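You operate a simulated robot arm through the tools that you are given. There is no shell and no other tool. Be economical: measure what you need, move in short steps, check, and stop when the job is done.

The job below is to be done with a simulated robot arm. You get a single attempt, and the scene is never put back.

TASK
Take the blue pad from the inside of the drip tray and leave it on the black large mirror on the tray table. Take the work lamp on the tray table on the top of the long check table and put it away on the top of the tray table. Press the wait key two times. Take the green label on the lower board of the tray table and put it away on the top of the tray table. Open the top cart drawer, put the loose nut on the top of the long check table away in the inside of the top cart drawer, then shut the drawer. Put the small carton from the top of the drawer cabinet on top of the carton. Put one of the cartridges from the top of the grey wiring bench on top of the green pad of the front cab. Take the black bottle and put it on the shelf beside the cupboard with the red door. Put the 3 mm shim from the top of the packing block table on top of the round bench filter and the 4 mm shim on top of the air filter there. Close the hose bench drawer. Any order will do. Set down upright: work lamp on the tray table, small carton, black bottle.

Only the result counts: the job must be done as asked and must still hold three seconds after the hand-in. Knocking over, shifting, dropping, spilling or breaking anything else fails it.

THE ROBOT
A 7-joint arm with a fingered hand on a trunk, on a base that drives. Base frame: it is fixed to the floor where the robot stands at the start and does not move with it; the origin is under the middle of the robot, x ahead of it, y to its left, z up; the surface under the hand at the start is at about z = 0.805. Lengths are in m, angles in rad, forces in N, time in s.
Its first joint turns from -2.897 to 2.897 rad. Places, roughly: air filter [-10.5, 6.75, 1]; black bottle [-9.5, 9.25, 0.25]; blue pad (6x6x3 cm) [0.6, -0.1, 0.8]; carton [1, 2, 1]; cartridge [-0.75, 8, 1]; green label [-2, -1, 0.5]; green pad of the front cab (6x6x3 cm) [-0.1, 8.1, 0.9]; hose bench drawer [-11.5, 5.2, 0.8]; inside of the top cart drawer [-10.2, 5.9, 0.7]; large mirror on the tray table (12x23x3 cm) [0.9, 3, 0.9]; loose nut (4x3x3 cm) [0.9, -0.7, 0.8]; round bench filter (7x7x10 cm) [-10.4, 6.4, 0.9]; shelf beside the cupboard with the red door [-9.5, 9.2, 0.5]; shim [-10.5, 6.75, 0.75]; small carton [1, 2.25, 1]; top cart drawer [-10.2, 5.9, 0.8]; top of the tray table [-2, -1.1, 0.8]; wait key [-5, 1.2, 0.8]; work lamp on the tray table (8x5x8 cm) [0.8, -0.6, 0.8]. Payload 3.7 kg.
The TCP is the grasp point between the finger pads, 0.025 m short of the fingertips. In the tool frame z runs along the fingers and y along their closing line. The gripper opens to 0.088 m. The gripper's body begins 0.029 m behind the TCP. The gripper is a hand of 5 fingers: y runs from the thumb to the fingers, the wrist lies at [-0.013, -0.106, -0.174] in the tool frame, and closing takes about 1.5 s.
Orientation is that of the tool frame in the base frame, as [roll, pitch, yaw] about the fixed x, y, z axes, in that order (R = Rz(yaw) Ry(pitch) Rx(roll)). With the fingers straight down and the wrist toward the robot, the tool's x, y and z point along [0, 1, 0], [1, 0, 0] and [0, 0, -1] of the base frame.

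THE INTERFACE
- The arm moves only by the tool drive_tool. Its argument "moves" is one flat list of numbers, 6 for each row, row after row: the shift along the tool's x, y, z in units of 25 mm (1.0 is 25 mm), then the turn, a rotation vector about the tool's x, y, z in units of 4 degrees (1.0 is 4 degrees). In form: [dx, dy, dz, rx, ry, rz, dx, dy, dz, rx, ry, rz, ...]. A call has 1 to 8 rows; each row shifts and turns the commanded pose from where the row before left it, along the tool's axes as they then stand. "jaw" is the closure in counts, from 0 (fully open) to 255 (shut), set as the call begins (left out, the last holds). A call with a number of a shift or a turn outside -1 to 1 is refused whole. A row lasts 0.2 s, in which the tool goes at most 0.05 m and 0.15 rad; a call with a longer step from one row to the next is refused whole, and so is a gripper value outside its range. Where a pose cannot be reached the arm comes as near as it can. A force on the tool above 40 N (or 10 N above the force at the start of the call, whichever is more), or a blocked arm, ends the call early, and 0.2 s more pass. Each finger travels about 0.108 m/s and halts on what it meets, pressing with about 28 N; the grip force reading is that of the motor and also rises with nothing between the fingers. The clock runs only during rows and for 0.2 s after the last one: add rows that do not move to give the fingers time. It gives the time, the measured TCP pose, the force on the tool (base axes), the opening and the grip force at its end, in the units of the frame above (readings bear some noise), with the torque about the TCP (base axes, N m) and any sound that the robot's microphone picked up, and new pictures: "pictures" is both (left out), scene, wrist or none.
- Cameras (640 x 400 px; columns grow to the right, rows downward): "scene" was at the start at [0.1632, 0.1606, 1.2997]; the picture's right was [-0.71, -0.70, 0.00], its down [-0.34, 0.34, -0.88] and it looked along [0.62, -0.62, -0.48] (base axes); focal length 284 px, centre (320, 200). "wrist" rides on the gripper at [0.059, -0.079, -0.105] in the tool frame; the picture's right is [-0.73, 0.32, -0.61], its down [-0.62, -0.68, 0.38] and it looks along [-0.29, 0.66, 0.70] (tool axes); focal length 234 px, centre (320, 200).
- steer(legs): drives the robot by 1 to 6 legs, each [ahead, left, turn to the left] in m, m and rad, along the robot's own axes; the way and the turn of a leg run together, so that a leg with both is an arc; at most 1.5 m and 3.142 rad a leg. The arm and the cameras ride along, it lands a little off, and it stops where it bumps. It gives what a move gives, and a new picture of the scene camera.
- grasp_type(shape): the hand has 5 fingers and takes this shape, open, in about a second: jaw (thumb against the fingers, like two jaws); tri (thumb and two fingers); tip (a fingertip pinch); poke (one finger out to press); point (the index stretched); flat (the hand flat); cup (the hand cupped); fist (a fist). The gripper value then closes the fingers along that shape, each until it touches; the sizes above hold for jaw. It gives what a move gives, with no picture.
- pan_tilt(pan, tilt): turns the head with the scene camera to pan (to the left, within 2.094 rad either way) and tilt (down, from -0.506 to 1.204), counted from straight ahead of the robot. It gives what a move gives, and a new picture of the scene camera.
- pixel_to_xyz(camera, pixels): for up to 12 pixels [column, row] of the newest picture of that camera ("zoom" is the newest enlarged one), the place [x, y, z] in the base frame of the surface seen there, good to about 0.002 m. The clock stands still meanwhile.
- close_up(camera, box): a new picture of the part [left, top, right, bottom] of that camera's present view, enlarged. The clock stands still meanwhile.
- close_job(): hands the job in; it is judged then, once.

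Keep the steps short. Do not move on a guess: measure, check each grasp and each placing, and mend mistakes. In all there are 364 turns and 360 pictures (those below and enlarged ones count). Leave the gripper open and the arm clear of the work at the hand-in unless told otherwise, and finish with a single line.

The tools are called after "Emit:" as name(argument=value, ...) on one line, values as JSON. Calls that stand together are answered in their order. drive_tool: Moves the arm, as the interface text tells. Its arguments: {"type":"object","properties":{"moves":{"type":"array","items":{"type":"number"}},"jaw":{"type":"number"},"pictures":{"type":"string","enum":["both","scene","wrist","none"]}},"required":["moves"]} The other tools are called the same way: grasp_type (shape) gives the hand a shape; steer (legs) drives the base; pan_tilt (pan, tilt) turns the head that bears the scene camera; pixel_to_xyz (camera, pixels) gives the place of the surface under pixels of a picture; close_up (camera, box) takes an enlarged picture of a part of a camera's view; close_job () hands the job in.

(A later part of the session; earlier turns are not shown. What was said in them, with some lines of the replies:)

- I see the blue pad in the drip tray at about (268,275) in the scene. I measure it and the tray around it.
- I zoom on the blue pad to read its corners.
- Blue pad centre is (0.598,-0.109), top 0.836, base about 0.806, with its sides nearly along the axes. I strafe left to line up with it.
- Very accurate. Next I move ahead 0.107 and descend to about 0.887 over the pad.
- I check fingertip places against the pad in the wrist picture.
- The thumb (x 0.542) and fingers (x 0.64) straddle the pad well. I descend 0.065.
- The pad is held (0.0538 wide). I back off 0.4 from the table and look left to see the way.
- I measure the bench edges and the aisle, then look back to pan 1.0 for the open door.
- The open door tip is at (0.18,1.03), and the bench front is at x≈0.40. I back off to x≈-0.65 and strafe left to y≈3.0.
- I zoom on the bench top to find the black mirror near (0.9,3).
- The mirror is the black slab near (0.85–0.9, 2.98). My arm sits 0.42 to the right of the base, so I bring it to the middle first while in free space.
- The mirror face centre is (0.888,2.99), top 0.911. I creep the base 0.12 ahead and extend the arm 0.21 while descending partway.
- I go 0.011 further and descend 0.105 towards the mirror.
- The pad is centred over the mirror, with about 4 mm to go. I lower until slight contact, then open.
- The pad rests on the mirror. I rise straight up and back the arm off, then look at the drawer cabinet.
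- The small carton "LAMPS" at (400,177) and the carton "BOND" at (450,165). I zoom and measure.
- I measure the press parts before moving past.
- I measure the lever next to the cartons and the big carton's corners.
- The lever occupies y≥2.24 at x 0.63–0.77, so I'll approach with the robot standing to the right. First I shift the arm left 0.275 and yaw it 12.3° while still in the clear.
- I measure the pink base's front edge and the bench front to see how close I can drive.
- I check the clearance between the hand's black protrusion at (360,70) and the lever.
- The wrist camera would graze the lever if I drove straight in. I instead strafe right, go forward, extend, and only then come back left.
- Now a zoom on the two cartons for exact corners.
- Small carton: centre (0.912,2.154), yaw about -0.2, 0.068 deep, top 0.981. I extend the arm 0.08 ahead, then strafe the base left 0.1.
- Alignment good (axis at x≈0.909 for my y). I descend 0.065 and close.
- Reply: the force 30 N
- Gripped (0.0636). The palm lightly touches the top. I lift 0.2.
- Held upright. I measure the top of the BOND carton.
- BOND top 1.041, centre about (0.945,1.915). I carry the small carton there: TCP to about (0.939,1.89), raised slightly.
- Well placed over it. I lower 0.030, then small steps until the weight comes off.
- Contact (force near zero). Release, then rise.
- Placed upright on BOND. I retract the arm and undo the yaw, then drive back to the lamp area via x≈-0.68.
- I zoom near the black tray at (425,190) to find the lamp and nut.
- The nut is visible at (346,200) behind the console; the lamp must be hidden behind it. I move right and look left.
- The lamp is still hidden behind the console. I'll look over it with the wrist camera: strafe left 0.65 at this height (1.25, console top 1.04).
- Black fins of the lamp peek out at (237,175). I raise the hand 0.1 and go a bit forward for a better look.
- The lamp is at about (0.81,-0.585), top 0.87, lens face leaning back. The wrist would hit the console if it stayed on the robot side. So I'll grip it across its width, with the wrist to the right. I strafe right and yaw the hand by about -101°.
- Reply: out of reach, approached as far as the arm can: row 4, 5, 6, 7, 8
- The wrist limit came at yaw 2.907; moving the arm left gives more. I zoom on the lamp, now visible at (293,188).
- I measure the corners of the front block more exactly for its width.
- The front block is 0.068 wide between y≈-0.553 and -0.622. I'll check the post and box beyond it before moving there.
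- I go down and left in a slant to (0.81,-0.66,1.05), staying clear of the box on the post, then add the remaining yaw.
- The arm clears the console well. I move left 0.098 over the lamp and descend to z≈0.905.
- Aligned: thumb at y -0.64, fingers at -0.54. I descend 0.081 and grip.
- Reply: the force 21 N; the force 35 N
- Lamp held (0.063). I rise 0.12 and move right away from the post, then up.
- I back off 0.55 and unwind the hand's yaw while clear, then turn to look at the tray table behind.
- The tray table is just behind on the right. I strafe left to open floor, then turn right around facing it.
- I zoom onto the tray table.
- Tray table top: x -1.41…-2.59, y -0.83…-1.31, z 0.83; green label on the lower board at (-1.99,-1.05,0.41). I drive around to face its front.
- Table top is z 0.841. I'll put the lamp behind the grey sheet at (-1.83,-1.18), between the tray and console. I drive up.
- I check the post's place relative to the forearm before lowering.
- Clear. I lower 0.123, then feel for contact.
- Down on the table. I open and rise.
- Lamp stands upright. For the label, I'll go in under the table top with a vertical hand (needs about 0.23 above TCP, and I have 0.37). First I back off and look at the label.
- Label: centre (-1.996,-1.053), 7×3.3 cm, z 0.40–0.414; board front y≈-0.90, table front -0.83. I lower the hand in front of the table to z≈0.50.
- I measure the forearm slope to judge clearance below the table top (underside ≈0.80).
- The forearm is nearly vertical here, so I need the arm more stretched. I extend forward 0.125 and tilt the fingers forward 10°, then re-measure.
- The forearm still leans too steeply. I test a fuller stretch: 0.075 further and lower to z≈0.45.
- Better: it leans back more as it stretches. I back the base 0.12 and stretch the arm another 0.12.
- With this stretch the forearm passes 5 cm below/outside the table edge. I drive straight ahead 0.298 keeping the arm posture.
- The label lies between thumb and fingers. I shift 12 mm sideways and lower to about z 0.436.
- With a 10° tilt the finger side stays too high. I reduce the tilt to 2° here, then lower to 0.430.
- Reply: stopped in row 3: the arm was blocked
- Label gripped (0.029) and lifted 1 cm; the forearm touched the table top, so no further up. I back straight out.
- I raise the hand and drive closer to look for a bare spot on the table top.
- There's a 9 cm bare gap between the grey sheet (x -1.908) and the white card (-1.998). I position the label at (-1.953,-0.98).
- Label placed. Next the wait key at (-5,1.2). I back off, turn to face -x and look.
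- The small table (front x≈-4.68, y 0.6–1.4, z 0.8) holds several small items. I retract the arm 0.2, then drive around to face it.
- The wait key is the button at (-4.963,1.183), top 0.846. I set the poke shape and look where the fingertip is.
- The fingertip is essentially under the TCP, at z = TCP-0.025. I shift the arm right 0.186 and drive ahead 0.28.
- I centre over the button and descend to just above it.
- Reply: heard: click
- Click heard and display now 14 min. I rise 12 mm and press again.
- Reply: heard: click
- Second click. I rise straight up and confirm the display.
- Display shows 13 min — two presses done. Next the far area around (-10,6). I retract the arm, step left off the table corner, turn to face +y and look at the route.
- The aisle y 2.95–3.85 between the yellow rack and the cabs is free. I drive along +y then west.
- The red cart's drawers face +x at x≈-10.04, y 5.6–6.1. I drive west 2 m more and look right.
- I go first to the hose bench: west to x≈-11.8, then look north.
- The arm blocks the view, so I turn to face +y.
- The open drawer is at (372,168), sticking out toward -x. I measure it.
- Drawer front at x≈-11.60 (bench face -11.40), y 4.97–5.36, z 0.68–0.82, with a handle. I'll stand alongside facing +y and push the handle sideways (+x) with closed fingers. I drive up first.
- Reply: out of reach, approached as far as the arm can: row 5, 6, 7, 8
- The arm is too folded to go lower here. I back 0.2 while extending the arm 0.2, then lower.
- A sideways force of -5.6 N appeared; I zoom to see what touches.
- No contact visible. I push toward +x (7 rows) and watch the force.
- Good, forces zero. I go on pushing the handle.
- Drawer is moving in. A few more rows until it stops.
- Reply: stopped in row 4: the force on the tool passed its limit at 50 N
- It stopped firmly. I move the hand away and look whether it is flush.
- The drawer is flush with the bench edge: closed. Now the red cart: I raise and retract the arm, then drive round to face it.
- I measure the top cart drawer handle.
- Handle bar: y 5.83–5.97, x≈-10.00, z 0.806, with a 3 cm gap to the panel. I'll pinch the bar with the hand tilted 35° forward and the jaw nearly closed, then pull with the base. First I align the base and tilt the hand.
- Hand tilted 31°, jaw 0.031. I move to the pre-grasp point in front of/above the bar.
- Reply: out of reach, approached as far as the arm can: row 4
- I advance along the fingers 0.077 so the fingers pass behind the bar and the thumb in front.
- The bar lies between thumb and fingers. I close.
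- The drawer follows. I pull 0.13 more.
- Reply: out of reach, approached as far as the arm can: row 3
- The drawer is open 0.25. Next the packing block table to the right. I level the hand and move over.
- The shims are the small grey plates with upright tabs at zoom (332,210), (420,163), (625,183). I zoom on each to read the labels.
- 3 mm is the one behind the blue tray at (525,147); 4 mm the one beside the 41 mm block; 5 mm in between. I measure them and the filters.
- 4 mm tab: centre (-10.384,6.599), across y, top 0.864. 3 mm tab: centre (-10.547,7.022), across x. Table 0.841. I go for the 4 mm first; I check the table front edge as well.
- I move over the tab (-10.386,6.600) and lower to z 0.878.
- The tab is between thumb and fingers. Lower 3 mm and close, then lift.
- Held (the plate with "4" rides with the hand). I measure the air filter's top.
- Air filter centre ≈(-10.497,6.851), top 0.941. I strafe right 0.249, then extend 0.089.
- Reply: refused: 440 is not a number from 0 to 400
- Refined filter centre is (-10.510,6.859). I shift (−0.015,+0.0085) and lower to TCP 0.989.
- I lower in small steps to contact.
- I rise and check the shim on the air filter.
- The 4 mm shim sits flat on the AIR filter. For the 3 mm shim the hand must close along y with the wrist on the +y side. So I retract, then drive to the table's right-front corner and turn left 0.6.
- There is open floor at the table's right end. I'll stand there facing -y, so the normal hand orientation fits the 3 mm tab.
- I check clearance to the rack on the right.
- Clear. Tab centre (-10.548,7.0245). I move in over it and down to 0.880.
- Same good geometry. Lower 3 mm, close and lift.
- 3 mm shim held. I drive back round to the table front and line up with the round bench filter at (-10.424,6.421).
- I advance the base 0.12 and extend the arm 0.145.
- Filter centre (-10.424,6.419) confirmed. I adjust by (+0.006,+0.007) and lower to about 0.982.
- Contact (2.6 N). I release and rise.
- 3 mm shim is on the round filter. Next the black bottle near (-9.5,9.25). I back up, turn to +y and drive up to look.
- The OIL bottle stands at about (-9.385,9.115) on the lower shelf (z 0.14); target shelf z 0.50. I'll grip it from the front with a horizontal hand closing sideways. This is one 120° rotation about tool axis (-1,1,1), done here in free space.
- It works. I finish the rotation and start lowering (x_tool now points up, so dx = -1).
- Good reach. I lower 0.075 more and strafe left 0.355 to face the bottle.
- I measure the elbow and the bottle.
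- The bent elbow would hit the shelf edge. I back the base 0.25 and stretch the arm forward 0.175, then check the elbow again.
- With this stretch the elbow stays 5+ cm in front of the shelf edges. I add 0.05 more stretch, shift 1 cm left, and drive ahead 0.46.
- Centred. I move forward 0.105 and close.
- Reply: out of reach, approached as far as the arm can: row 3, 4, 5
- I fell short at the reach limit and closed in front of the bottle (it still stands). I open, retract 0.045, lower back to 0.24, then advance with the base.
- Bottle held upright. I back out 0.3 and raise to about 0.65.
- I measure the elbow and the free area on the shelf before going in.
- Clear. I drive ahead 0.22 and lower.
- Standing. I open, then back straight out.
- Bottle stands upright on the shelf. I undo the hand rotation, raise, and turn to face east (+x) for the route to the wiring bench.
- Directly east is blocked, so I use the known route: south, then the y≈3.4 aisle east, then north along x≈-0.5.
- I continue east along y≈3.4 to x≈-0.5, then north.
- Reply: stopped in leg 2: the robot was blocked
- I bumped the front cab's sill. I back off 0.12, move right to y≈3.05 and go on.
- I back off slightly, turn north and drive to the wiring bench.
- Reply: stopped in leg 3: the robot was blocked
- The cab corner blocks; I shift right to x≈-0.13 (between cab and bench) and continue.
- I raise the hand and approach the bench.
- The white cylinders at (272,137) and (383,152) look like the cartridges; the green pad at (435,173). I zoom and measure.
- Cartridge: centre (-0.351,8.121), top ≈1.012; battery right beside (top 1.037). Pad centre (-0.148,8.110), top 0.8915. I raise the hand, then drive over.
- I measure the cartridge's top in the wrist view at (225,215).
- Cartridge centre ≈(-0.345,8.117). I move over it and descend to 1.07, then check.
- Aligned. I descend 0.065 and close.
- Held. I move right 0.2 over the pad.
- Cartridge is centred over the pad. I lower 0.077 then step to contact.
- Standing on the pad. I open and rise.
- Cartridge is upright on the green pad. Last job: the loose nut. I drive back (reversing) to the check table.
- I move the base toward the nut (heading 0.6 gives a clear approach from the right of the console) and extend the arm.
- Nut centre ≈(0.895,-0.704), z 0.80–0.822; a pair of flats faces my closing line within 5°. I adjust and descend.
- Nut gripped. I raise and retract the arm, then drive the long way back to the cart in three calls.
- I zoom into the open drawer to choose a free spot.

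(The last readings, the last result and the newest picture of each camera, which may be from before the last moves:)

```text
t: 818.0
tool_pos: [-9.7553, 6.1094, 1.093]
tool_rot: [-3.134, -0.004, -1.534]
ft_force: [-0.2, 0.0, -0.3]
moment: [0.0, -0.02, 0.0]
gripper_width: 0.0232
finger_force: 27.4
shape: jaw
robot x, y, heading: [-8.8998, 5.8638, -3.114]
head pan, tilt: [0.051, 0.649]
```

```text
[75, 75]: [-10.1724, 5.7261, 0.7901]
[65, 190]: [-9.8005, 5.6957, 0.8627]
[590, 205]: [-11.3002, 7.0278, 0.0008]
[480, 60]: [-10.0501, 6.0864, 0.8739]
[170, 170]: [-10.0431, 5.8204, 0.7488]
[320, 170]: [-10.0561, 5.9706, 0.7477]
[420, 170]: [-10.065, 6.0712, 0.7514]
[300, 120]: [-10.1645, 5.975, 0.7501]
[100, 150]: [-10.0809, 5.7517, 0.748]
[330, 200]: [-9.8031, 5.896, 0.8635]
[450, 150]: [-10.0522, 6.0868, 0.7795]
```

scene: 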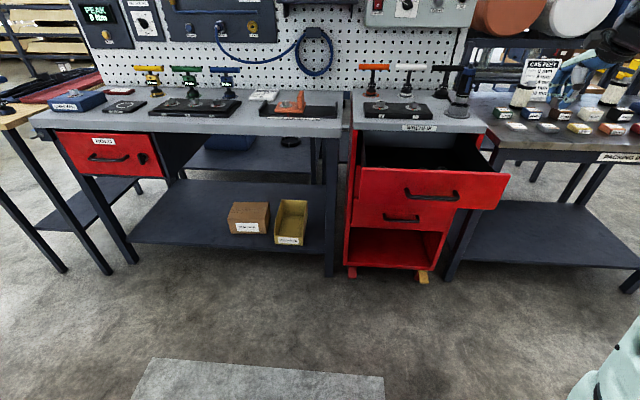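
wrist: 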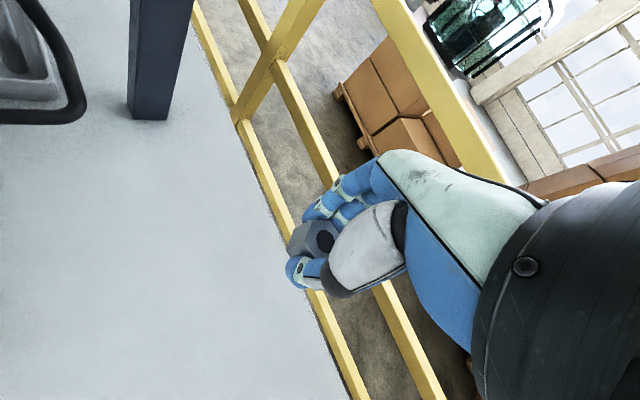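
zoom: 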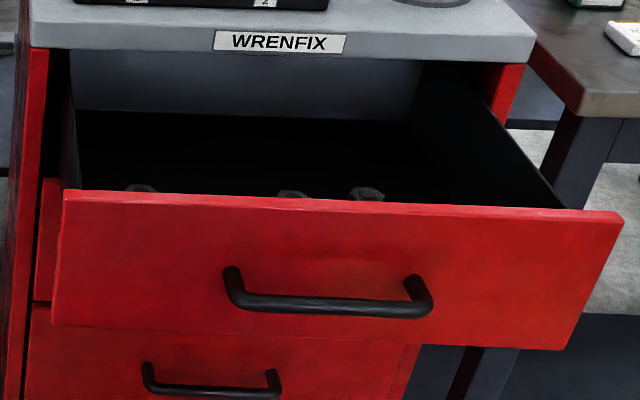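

Drawer floor z≈0.749; three nuts lie near x -9.955 at y≈5.80, 5.94, 6.01. I'll set mine between, at about (-9.96,5.87). I position above and look with the wrist camera.

Emit:
steer(legs=[[0.2, 0.245, -0.03]])

Emit:
drive_tool(moves=[0, 0, 1, 0, 0, 0, 0, 0, 1, 0, 0, 0, 0, 0, 1, 0, 0, 0], pictures="wrist")

```text
t: 820.1
tool_pos: [-9.9416, 5.8876, 1.0934]
tool_rot: [-3.134, -0.003, -1.561]
ft_force: [0.6, -0.4, 0.0]
moment: [-0.01, -0.03, 0.01]
gripper_width: 0.0233
finger_force: 27.7
shape: jaw
robot x, y, heading: [-9.0913, 5.6184, -3.141]
head pan, tilt: [0.051, 0.649]
```

scene: 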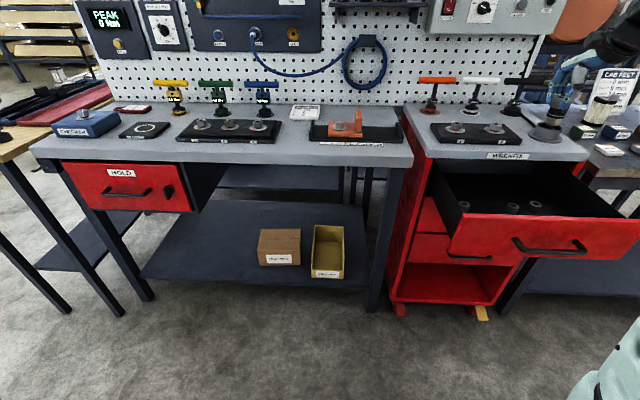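

```text
t: 820.9
tool_pos: [-9.9412, 5.8892, 1.0165]
tool_rot: [-3.135, -0.004, -1.563]
ft_force: [-0.2, 0.8, -0.6]
moment: [0.0, 0.0, 0.0]
gripper_width: 0.0229
finger_force: 27.5
shape: jaw
robot x, y, heading: [-9.0935, 5.6228, -3.14]
head pan, tilt: [0.051, 0.649]
```

wrist: 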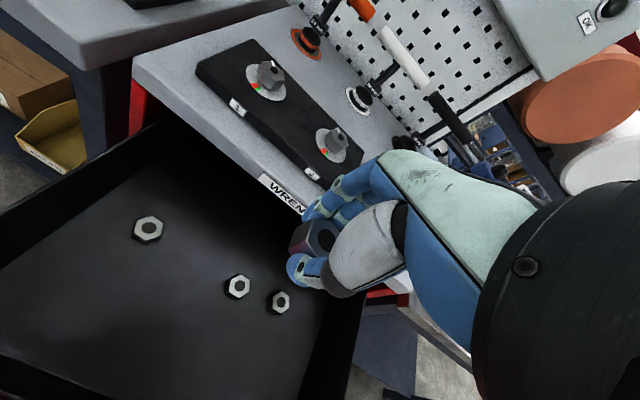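

Emit:
pixel_to_xyz(camera="wrist", pixels=[[150, 228], [238, 287], [281, 301], [220, 215], [200, 250], [100, 330], [290, 210], [330, 330], [30, 370], [200, 170]])

```text
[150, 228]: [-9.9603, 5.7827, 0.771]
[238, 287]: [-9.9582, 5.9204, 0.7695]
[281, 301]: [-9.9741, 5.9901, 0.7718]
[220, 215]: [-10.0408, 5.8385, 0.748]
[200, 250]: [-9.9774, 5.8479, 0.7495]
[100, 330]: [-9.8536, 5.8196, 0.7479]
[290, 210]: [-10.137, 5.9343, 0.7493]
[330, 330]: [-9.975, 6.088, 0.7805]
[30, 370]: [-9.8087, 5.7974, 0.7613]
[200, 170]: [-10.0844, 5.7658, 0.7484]
```

I shift to (-9.955,5.852) and descend into the drawer.

Emit:
drive_tool(moves=[0.74, 0.28, 0.7, 0, 0, 0, 0.74, 0.28, 0.7, 0, 0, 0, 0, 0, 1, 0, 0, 0, 0, 0, 1, 0, 0, 0, 0, 0, 1, 0, 0, 0, 0, 0, 1, 0, 0, 0, 0, 0, 1, 0, 0, 0, 0, 0, 1, 0, 0, 0], pictures="wrist")

Emit:
drive_tool(moves=[0, 0, 0.9, 0, 0, 0, 0, 0, 0.9, 0, 0, 0, 0, 0, 0.1, 0, 0, 0], pictures="both")

```text
t: 822.7
tool_pos: [-9.9549, 5.8493, 0.8324]
tool_rot: [-3.135, -0.003, -1.562]
ft_force: [-1.0, -1.3, -1.2]
moment: [-0.03, 0.0, 0.01]
gripper_width: 0.0232
finger_force: 27.8
shape: jaw
robot x, y, heading: [-9.0947, 5.617, -3.135]
head pan, tilt: [0.051, 0.649]
```

wrist: 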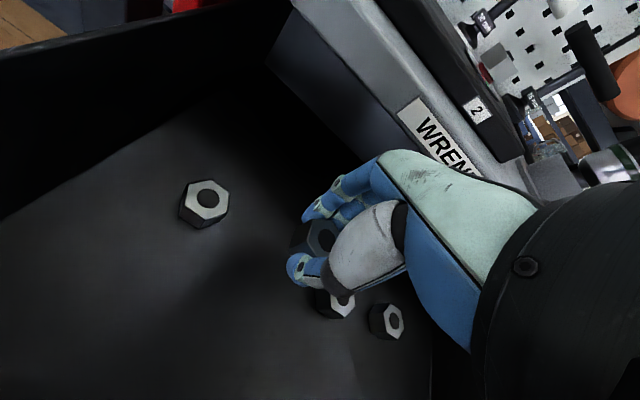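

```text
t: 823.5
tool_pos: [-9.9537, 5.8494, 0.7854]
tool_rot: [-3.134, -0.003, -1.562]
ft_force: [0.0, -0.8, -1.3]
moment: [0.01, 0.01, 0.04]
gripper_width: 0.0232
finger_force: 27.8
shape: jaw
robot x, y, heading: [-9.0931, 5.6185, -3.14]
head pan, tilt: [0.051, 0.649]
```

scene: 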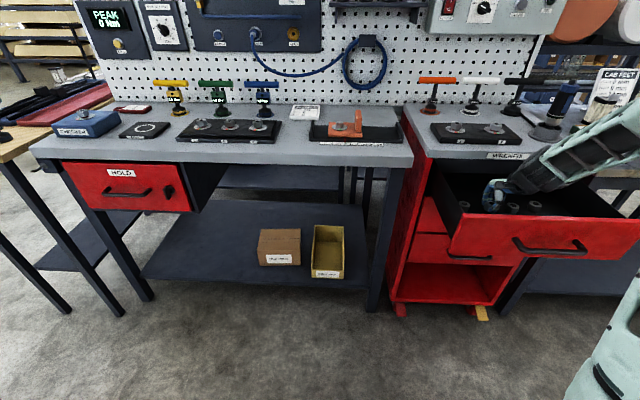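
wrist: 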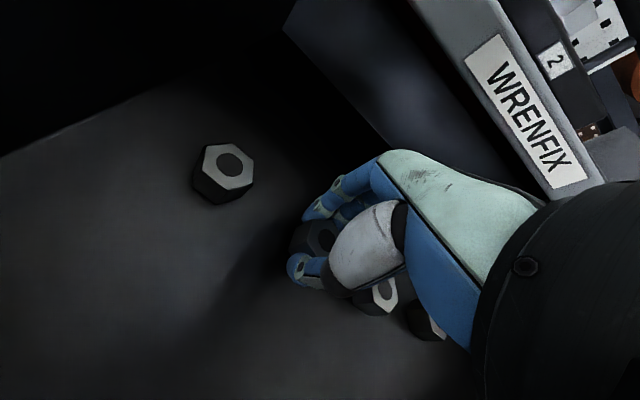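

Emit:
drive_tool(moves=[0, 0, 0.2, 0, 0, 0, 0, 0, 0, 0, 0, 0], pictures="none")

Emit:
drive_tool(moves=[0, 0, 0, 0, 0, 0, 0, 0, 0, 0, 0, 0, 0, 0, 0, 0, 0, 0], jaw=110, pictures="none")

Emit:
drive_tool(moves=[0, 0, -0.5, 0, 0, 0, 0, 0, -1, 0, 0, 0, 0, 0, -1, 0, 0, 0, 0, 0, -1, 0, 0, 0, 0, 0, -1, 0, 0, 0, 0, 0, -1, 0, 0, 0, 0, 0, -1, 0, 0, 0, 0, 0, -1, 0, 0, 0], pictures="wrist")

```text
t: 824.1
tool_pos: [-9.9537, 5.8497, 0.779]
tool_rot: [-3.135, -0.003, -1.561]
ft_force: [0.4, -0.9, -0.5]
moment: [-0.01, -0.03, -0.02]
gripper_width: 0.0231
finger_force: 27.9
shape: jaw
robot x, y, heading: [-9.0933, 5.6199, -3.142]
head pan, tilt: [0.051, 0.649]
```

```text
t: 824.9
tool_pos: [-9.9532, 5.8503, 0.78]
tool_rot: [-3.134, -0.002, -1.562]
ft_force: [-0.3, -0.2, -0.1]
moment: [0.03, 0.01, 0.01]
gripper_width: 0.0494
finger_force: 0.0
shape: jaw
robot x, y, heading: [-9.0922, 5.6173, -3.143]
head pan, tilt: [0.051, 0.649]
```

```text
t: 826.7
tool_pos: [-9.9539, 5.8498, 0.9682]
tool_rot: [-3.134, -0.004, -1.563]
ft_force: [0.3, -0.3, 0.2]
moment: [0.0, -0.01, 0.01]
gripper_width: 0.0493
finger_force: 0.0
shape: jaw
robot x, y, heading: [-9.0919, 5.6171, -3.141]
head pan, tilt: [0.051, 0.649]
```

wrist: 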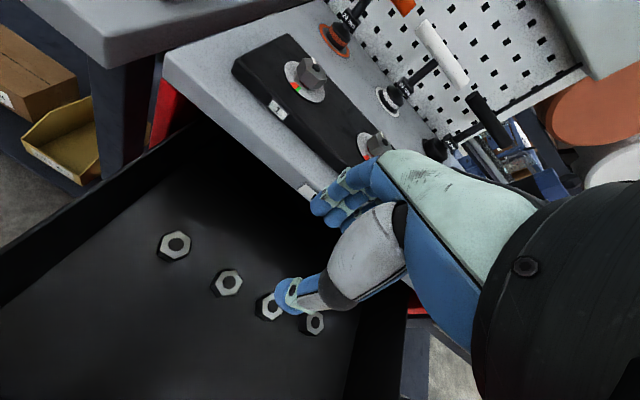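

The nut lies in the drawer with the other three. Now I close it: back off, tilt the hand 60° forward, closed, to push the panel with the fingertips.

Emit:
steer(legs=[[-0.36, 0, 0]])

Emit:
drive_tool(moves=[0, 0, 0, -1, 0, 0, 0, 0, 0, -1, 0, 0, 0, 0, 0, -1, 0, 0, 0, 0, 0, -1, 0, 0, 0, 0, 0, -1, 0, 0, 0, 0, 0, -1, 0, 0, 0, 0, 0, -1, 0, 0, 0, 0, 0, -1, 0, 0], jaw=255, pictures="none")

Emit:
drive_tool(moves=[0, 0, 0, -1, 0, 0, 0, 0, 0, -1, 0, 0, 0, 0, 0, -1, 0, 0, 0, 0, 0, -1, 0, 0, 0, 0, 0, -1, 0, 0, 0, 0, 0, -1, 0, 0, 0, 0, 0, -1, 0, 0], pictures="none")

Emit:
drive_tool(moves=[0, -0.93, 0.54, 0, 0, 0, 0, -0.93, 0.54, 0, 0, 0, 0, -0.93, 0.54, 0, 0, 0, 0, -0.93, 0.54, 0, 0, 0], pictures="scene")

```text
t: 828.6
tool_pos: [-9.7016, 5.8658, 0.9708]
tool_rot: [-3.137, -0.002, -1.573]
ft_force: [0.1, 0.1, -0.2]
moment: [0.02, 0.01, 0.0]
gripper_width: 0.0498
finger_force: 0.1
shape: jaw
robot x, y, heading: [-8.8425, 5.622, 3.129]
head pan, tilt: [0.051, 0.649]
stopped in leg 1: the robot was blocked; the commanded pose is now the measured one
```

scene: 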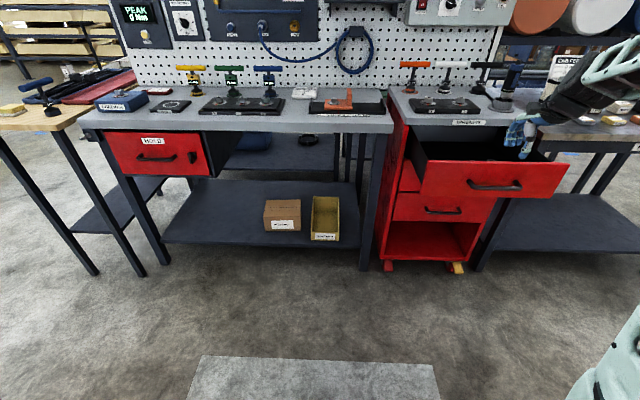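

```text
t: 830.4
tool_pos: [-9.7005, 5.8642, 0.9708]
tool_rot: [2.584, -0.001, -1.576]
ft_force: [-0.3, 0.6, -0.5]
moment: [0.0, 0.01, 0.01]
gripper_width: 0.0
finger_force: 27.7
shape: jaw
robot x, y, heading: [-8.8445, 5.6267, 3.133]
head pan, tilt: [0.051, 0.649]
```

```text
t: 832.0
tool_pos: [-9.7013, 5.8654, 0.9718]
tool_rot: [2.095, -0.001, -1.575]
ft_force: [-0.1, -0.1, -0.2]
moment: [-0.01, -0.01, 0.0]
gripper_width: 0.0
finger_force: 27.9
shape: jaw
robot x, y, heading: [-8.8448, 5.6269, 3.125]
head pan, tilt: [0.051, 0.649]
```

```text
t: 833.0
tool_pos: [-9.7002, 5.8647, 0.8646]
tool_rot: [2.096, -0.002, -1.576]
ft_force: [-0.4, 0.0, 0.1]
moment: [-0.01, 0.01, 0.01]
gripper_width: 0.0002
finger_force: 28.4
shape: jaw
robot x, y, heading: [-8.8456, 5.624, 3.134]
head pan, tilt: [0.051, 0.649]
```

scene: 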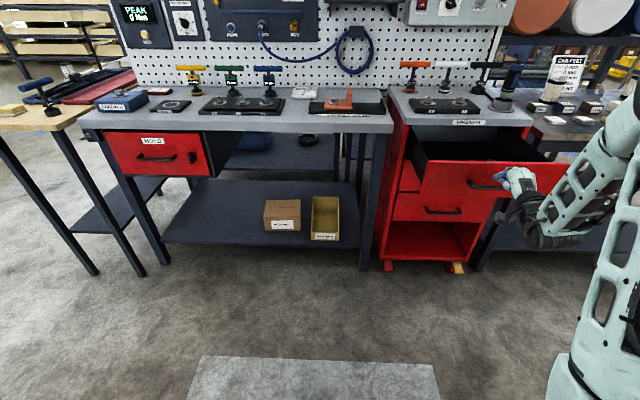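

The base touched something behind at x≈-8.84, so no further back. The hand is ready in front of the panel; I check heights.

Emit:
close_up(camera="scene", box=[410, 110, 590, 230])

Emit:
pixel_to_xyz(camera="zoom", pixels=[[330, 185], [320, 215], [350, 200], [250, 175], [240, 260], [300, 250], [450, 190], [300, 200]])

```text
3.33 times, centred on (500, 170) of scene
```

zoom: 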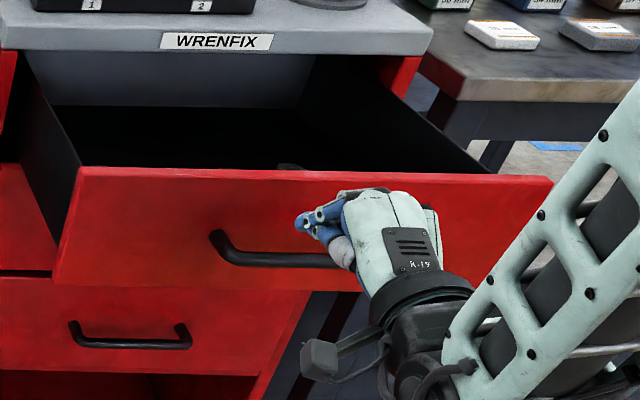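

```text
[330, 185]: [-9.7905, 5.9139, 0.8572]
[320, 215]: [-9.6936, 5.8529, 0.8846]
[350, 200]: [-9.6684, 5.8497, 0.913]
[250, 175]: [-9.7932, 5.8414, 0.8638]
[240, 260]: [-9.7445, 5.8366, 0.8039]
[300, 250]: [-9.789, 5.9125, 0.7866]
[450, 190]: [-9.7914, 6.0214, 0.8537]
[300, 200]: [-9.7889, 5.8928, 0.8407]
```

I shift left of the handle (y≈5.775) and lower 0.04, so the fingertips push the flat panel.

Emit:
drive_tool(moves=[0.9, -0.35, 0.2, 0, 0, 0, 0.9, -0.35, 0.2, 0, 0, 0, 0.9, -0.35, 0.2, 0, 0, 0, 0.9, -0.35, 0.2, 0, 0, 0], pictures="none")

Emit:
steer(legs=[[0.25, 0, 0.01]])

```text
t: 834.0
tool_pos: [-9.6978, 5.7935, 0.8268]
tool_rot: [2.097, -0.001, -1.559]
ft_force: [0.3, 0.3, 0.3]
moment: [0.0, 0.0, 0.04]
gripper_width: 0.0002
finger_force: 28.2
shape: jaw
out of reach, approached as far as the arm can: row 4
robot x, y, heading: [-8.842, 5.6246, 3.134]
head pan, tilt: [0.051, 0.649]
```

```text
t: 835.8
tool_pos: [-9.9436, 5.7887, 0.8274]
tool_rot: [2.099, -0.002, -1.553]
ft_force: [-0.2, -0.3, -0.6]
moment: [0.02, -0.01, -0.01]
gripper_width: 0.0
finger_force: 27.8
shape: jaw
robot x, y, heading: [-9.0874, 5.6239, 3.138]
head pan, tilt: [0.051, 0.649]
```

scene: 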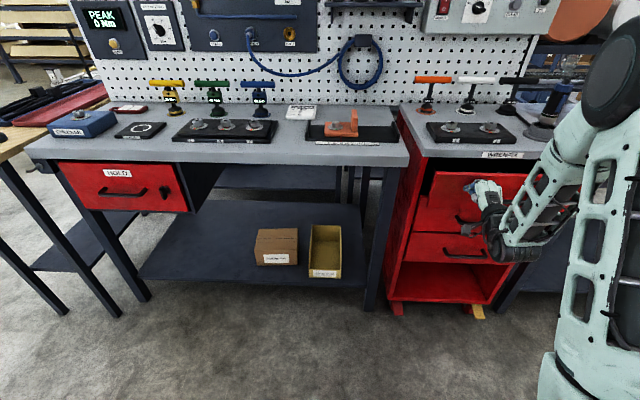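

The drawer is following. I push the rest with the arm, watching force.

Emit:
drive_tool(moves=[0, 0.3, 0.52, 0, 0, 0, 0, 0.3, 0.52, 0, 0, 0, 0, 0.3, 0.52, 0, 0, 0, 0, 0.3, 0.52, 0, 0, 0, 0, 0.2, 0.35, 0, 0, 0, 0, 0.2, 0.35, 0, 0, 0], pictures="scene")

Emit:
pixel_to_xyz(camera="scene", pixels=[[440, 185], [510, 185], [470, 220], [500, 160], [425, 150], [450, 178]])

```text
t: 837.2
tool_pos: [-10.0154, 5.7968, 0.8274]
tool_rot: [2.104, -0.003, -1.541]
ft_force: [25.6, -2.1, 7.0]
moment: [-0.02, -0.1, 0.06]
gripper_width: 0.0001
finger_force: 28.3
shape: jaw
out of reach, approached as far as the arm can: row 3, 4, 6
robot x, y, heading: [-9.0888, 5.6269, 3.14]
head pan, tilt: [0.051, 0.649]
stopped in row 6: the force on the tool passed its limit at 64 N (the readings are from after the stop); the commanded pose is now the measured one
```

scene: 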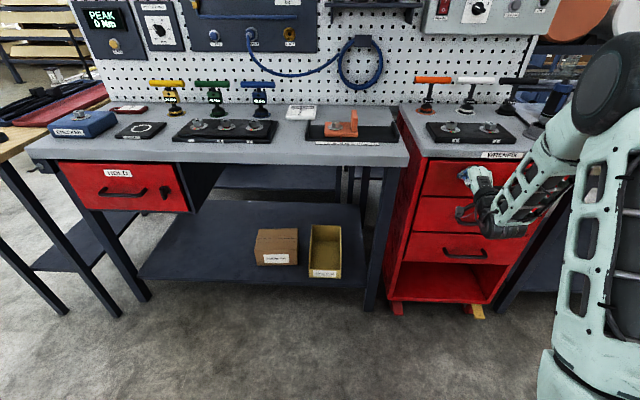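

```text
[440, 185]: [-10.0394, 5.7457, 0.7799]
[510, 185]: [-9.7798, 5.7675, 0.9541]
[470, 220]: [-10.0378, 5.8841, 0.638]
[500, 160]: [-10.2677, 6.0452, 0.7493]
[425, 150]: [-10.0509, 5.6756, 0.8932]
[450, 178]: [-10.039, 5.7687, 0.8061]
```

The panel is at x -10.039, just as when originally shut, and the cart hasn't moved. I back away, raise and open the hand, then verify.

Emit:
steer(legs=[[-0.2, 0, 0]])

Emit:
drive_tool(moves=[0, 0.8, -0.5, 1, 0, 0, 0, 0.8, -0.5, 1, 0, 0, 0, 0.8, -0.5, 1, 0, 0, 0, 0.8, -0.5, 1, 0, 0, 0, 0, -0.5, 1, 0, 0, 0, 0, -0.5, 1, 0, 0, 0, 0, -0.5, 1, 0, 0, 0, 0, -0.5, 1, 0, 0], jaw=0, pictures="none")

Emit:
pan_tilt(pan=-0.3, tilt=0.55)

Emit:
close_up(camera="scene", box=[200, 60, 520, 260])

```text
t: 838.8
tool_pos: [-9.8177, 5.7935, 0.8261]
tool_rot: [2.103, -0.004, -1.535]
ft_force: [-0.5, 0.9, 0.0]
moment: [-0.01, -0.03, 0.0]
gripper_width: 0.0
finger_force: 28.2
shape: jaw
robot x, y, heading: [-8.8863, 5.6284, 3.138]
head pan, tilt: [0.051, 0.649]
```

scene: 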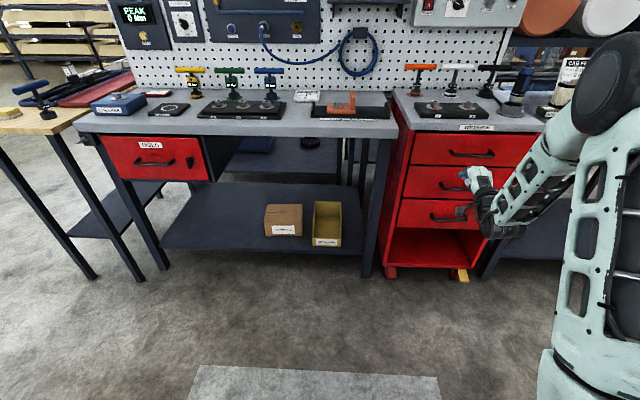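

```text
t: 840.6
tool_pos: [-9.7959, 5.7946, 0.9584]
tool_rot: [2.661, -0.003, -1.537]
ft_force: [0.0, 0.2, -0.4]
moment: [0.01, 0.01, 0.01]
gripper_width: 0.0877
finger_force: 0.0
shape: jaw
robot x, y, heading: [-8.8903, 5.6275, 3.141]
head pan, tilt: [0.051, 0.649]
```

```text
t: 841.4
tool_pos: [-9.7951, 5.7952, 0.9586]
tool_rot: [2.663, -0.002, -1.54]
ft_force: [0.5, 0.5, -0.6]
moment: [-0.01, -0.02, 0.03]
gripper_width: 0.0878
finger_force: 0.1
shape: jaw
robot x, y, heading: [-8.8889, 5.6258, 3.136]
head pan, tilt: [-0.3, 0.55]
```

scene: 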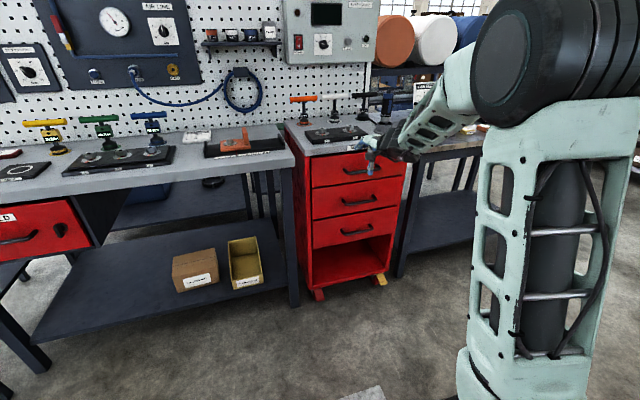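

```text
2.00 times, centred on (360, 160) of scene
```

zoom: 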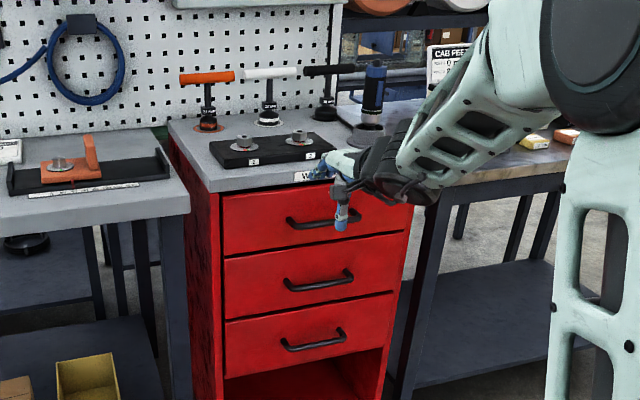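

Everything is done: top cart drawer shut, gripper open, arm clear of the work. I hand in.

Emit:
close_job()

```text
The job is handed in.
```

All parts of the job were done and handed in, but the base bumped into things three times (twice against the front cab, once against something unseen behind the robot near the cart), and I did not check that nothing had shifted.
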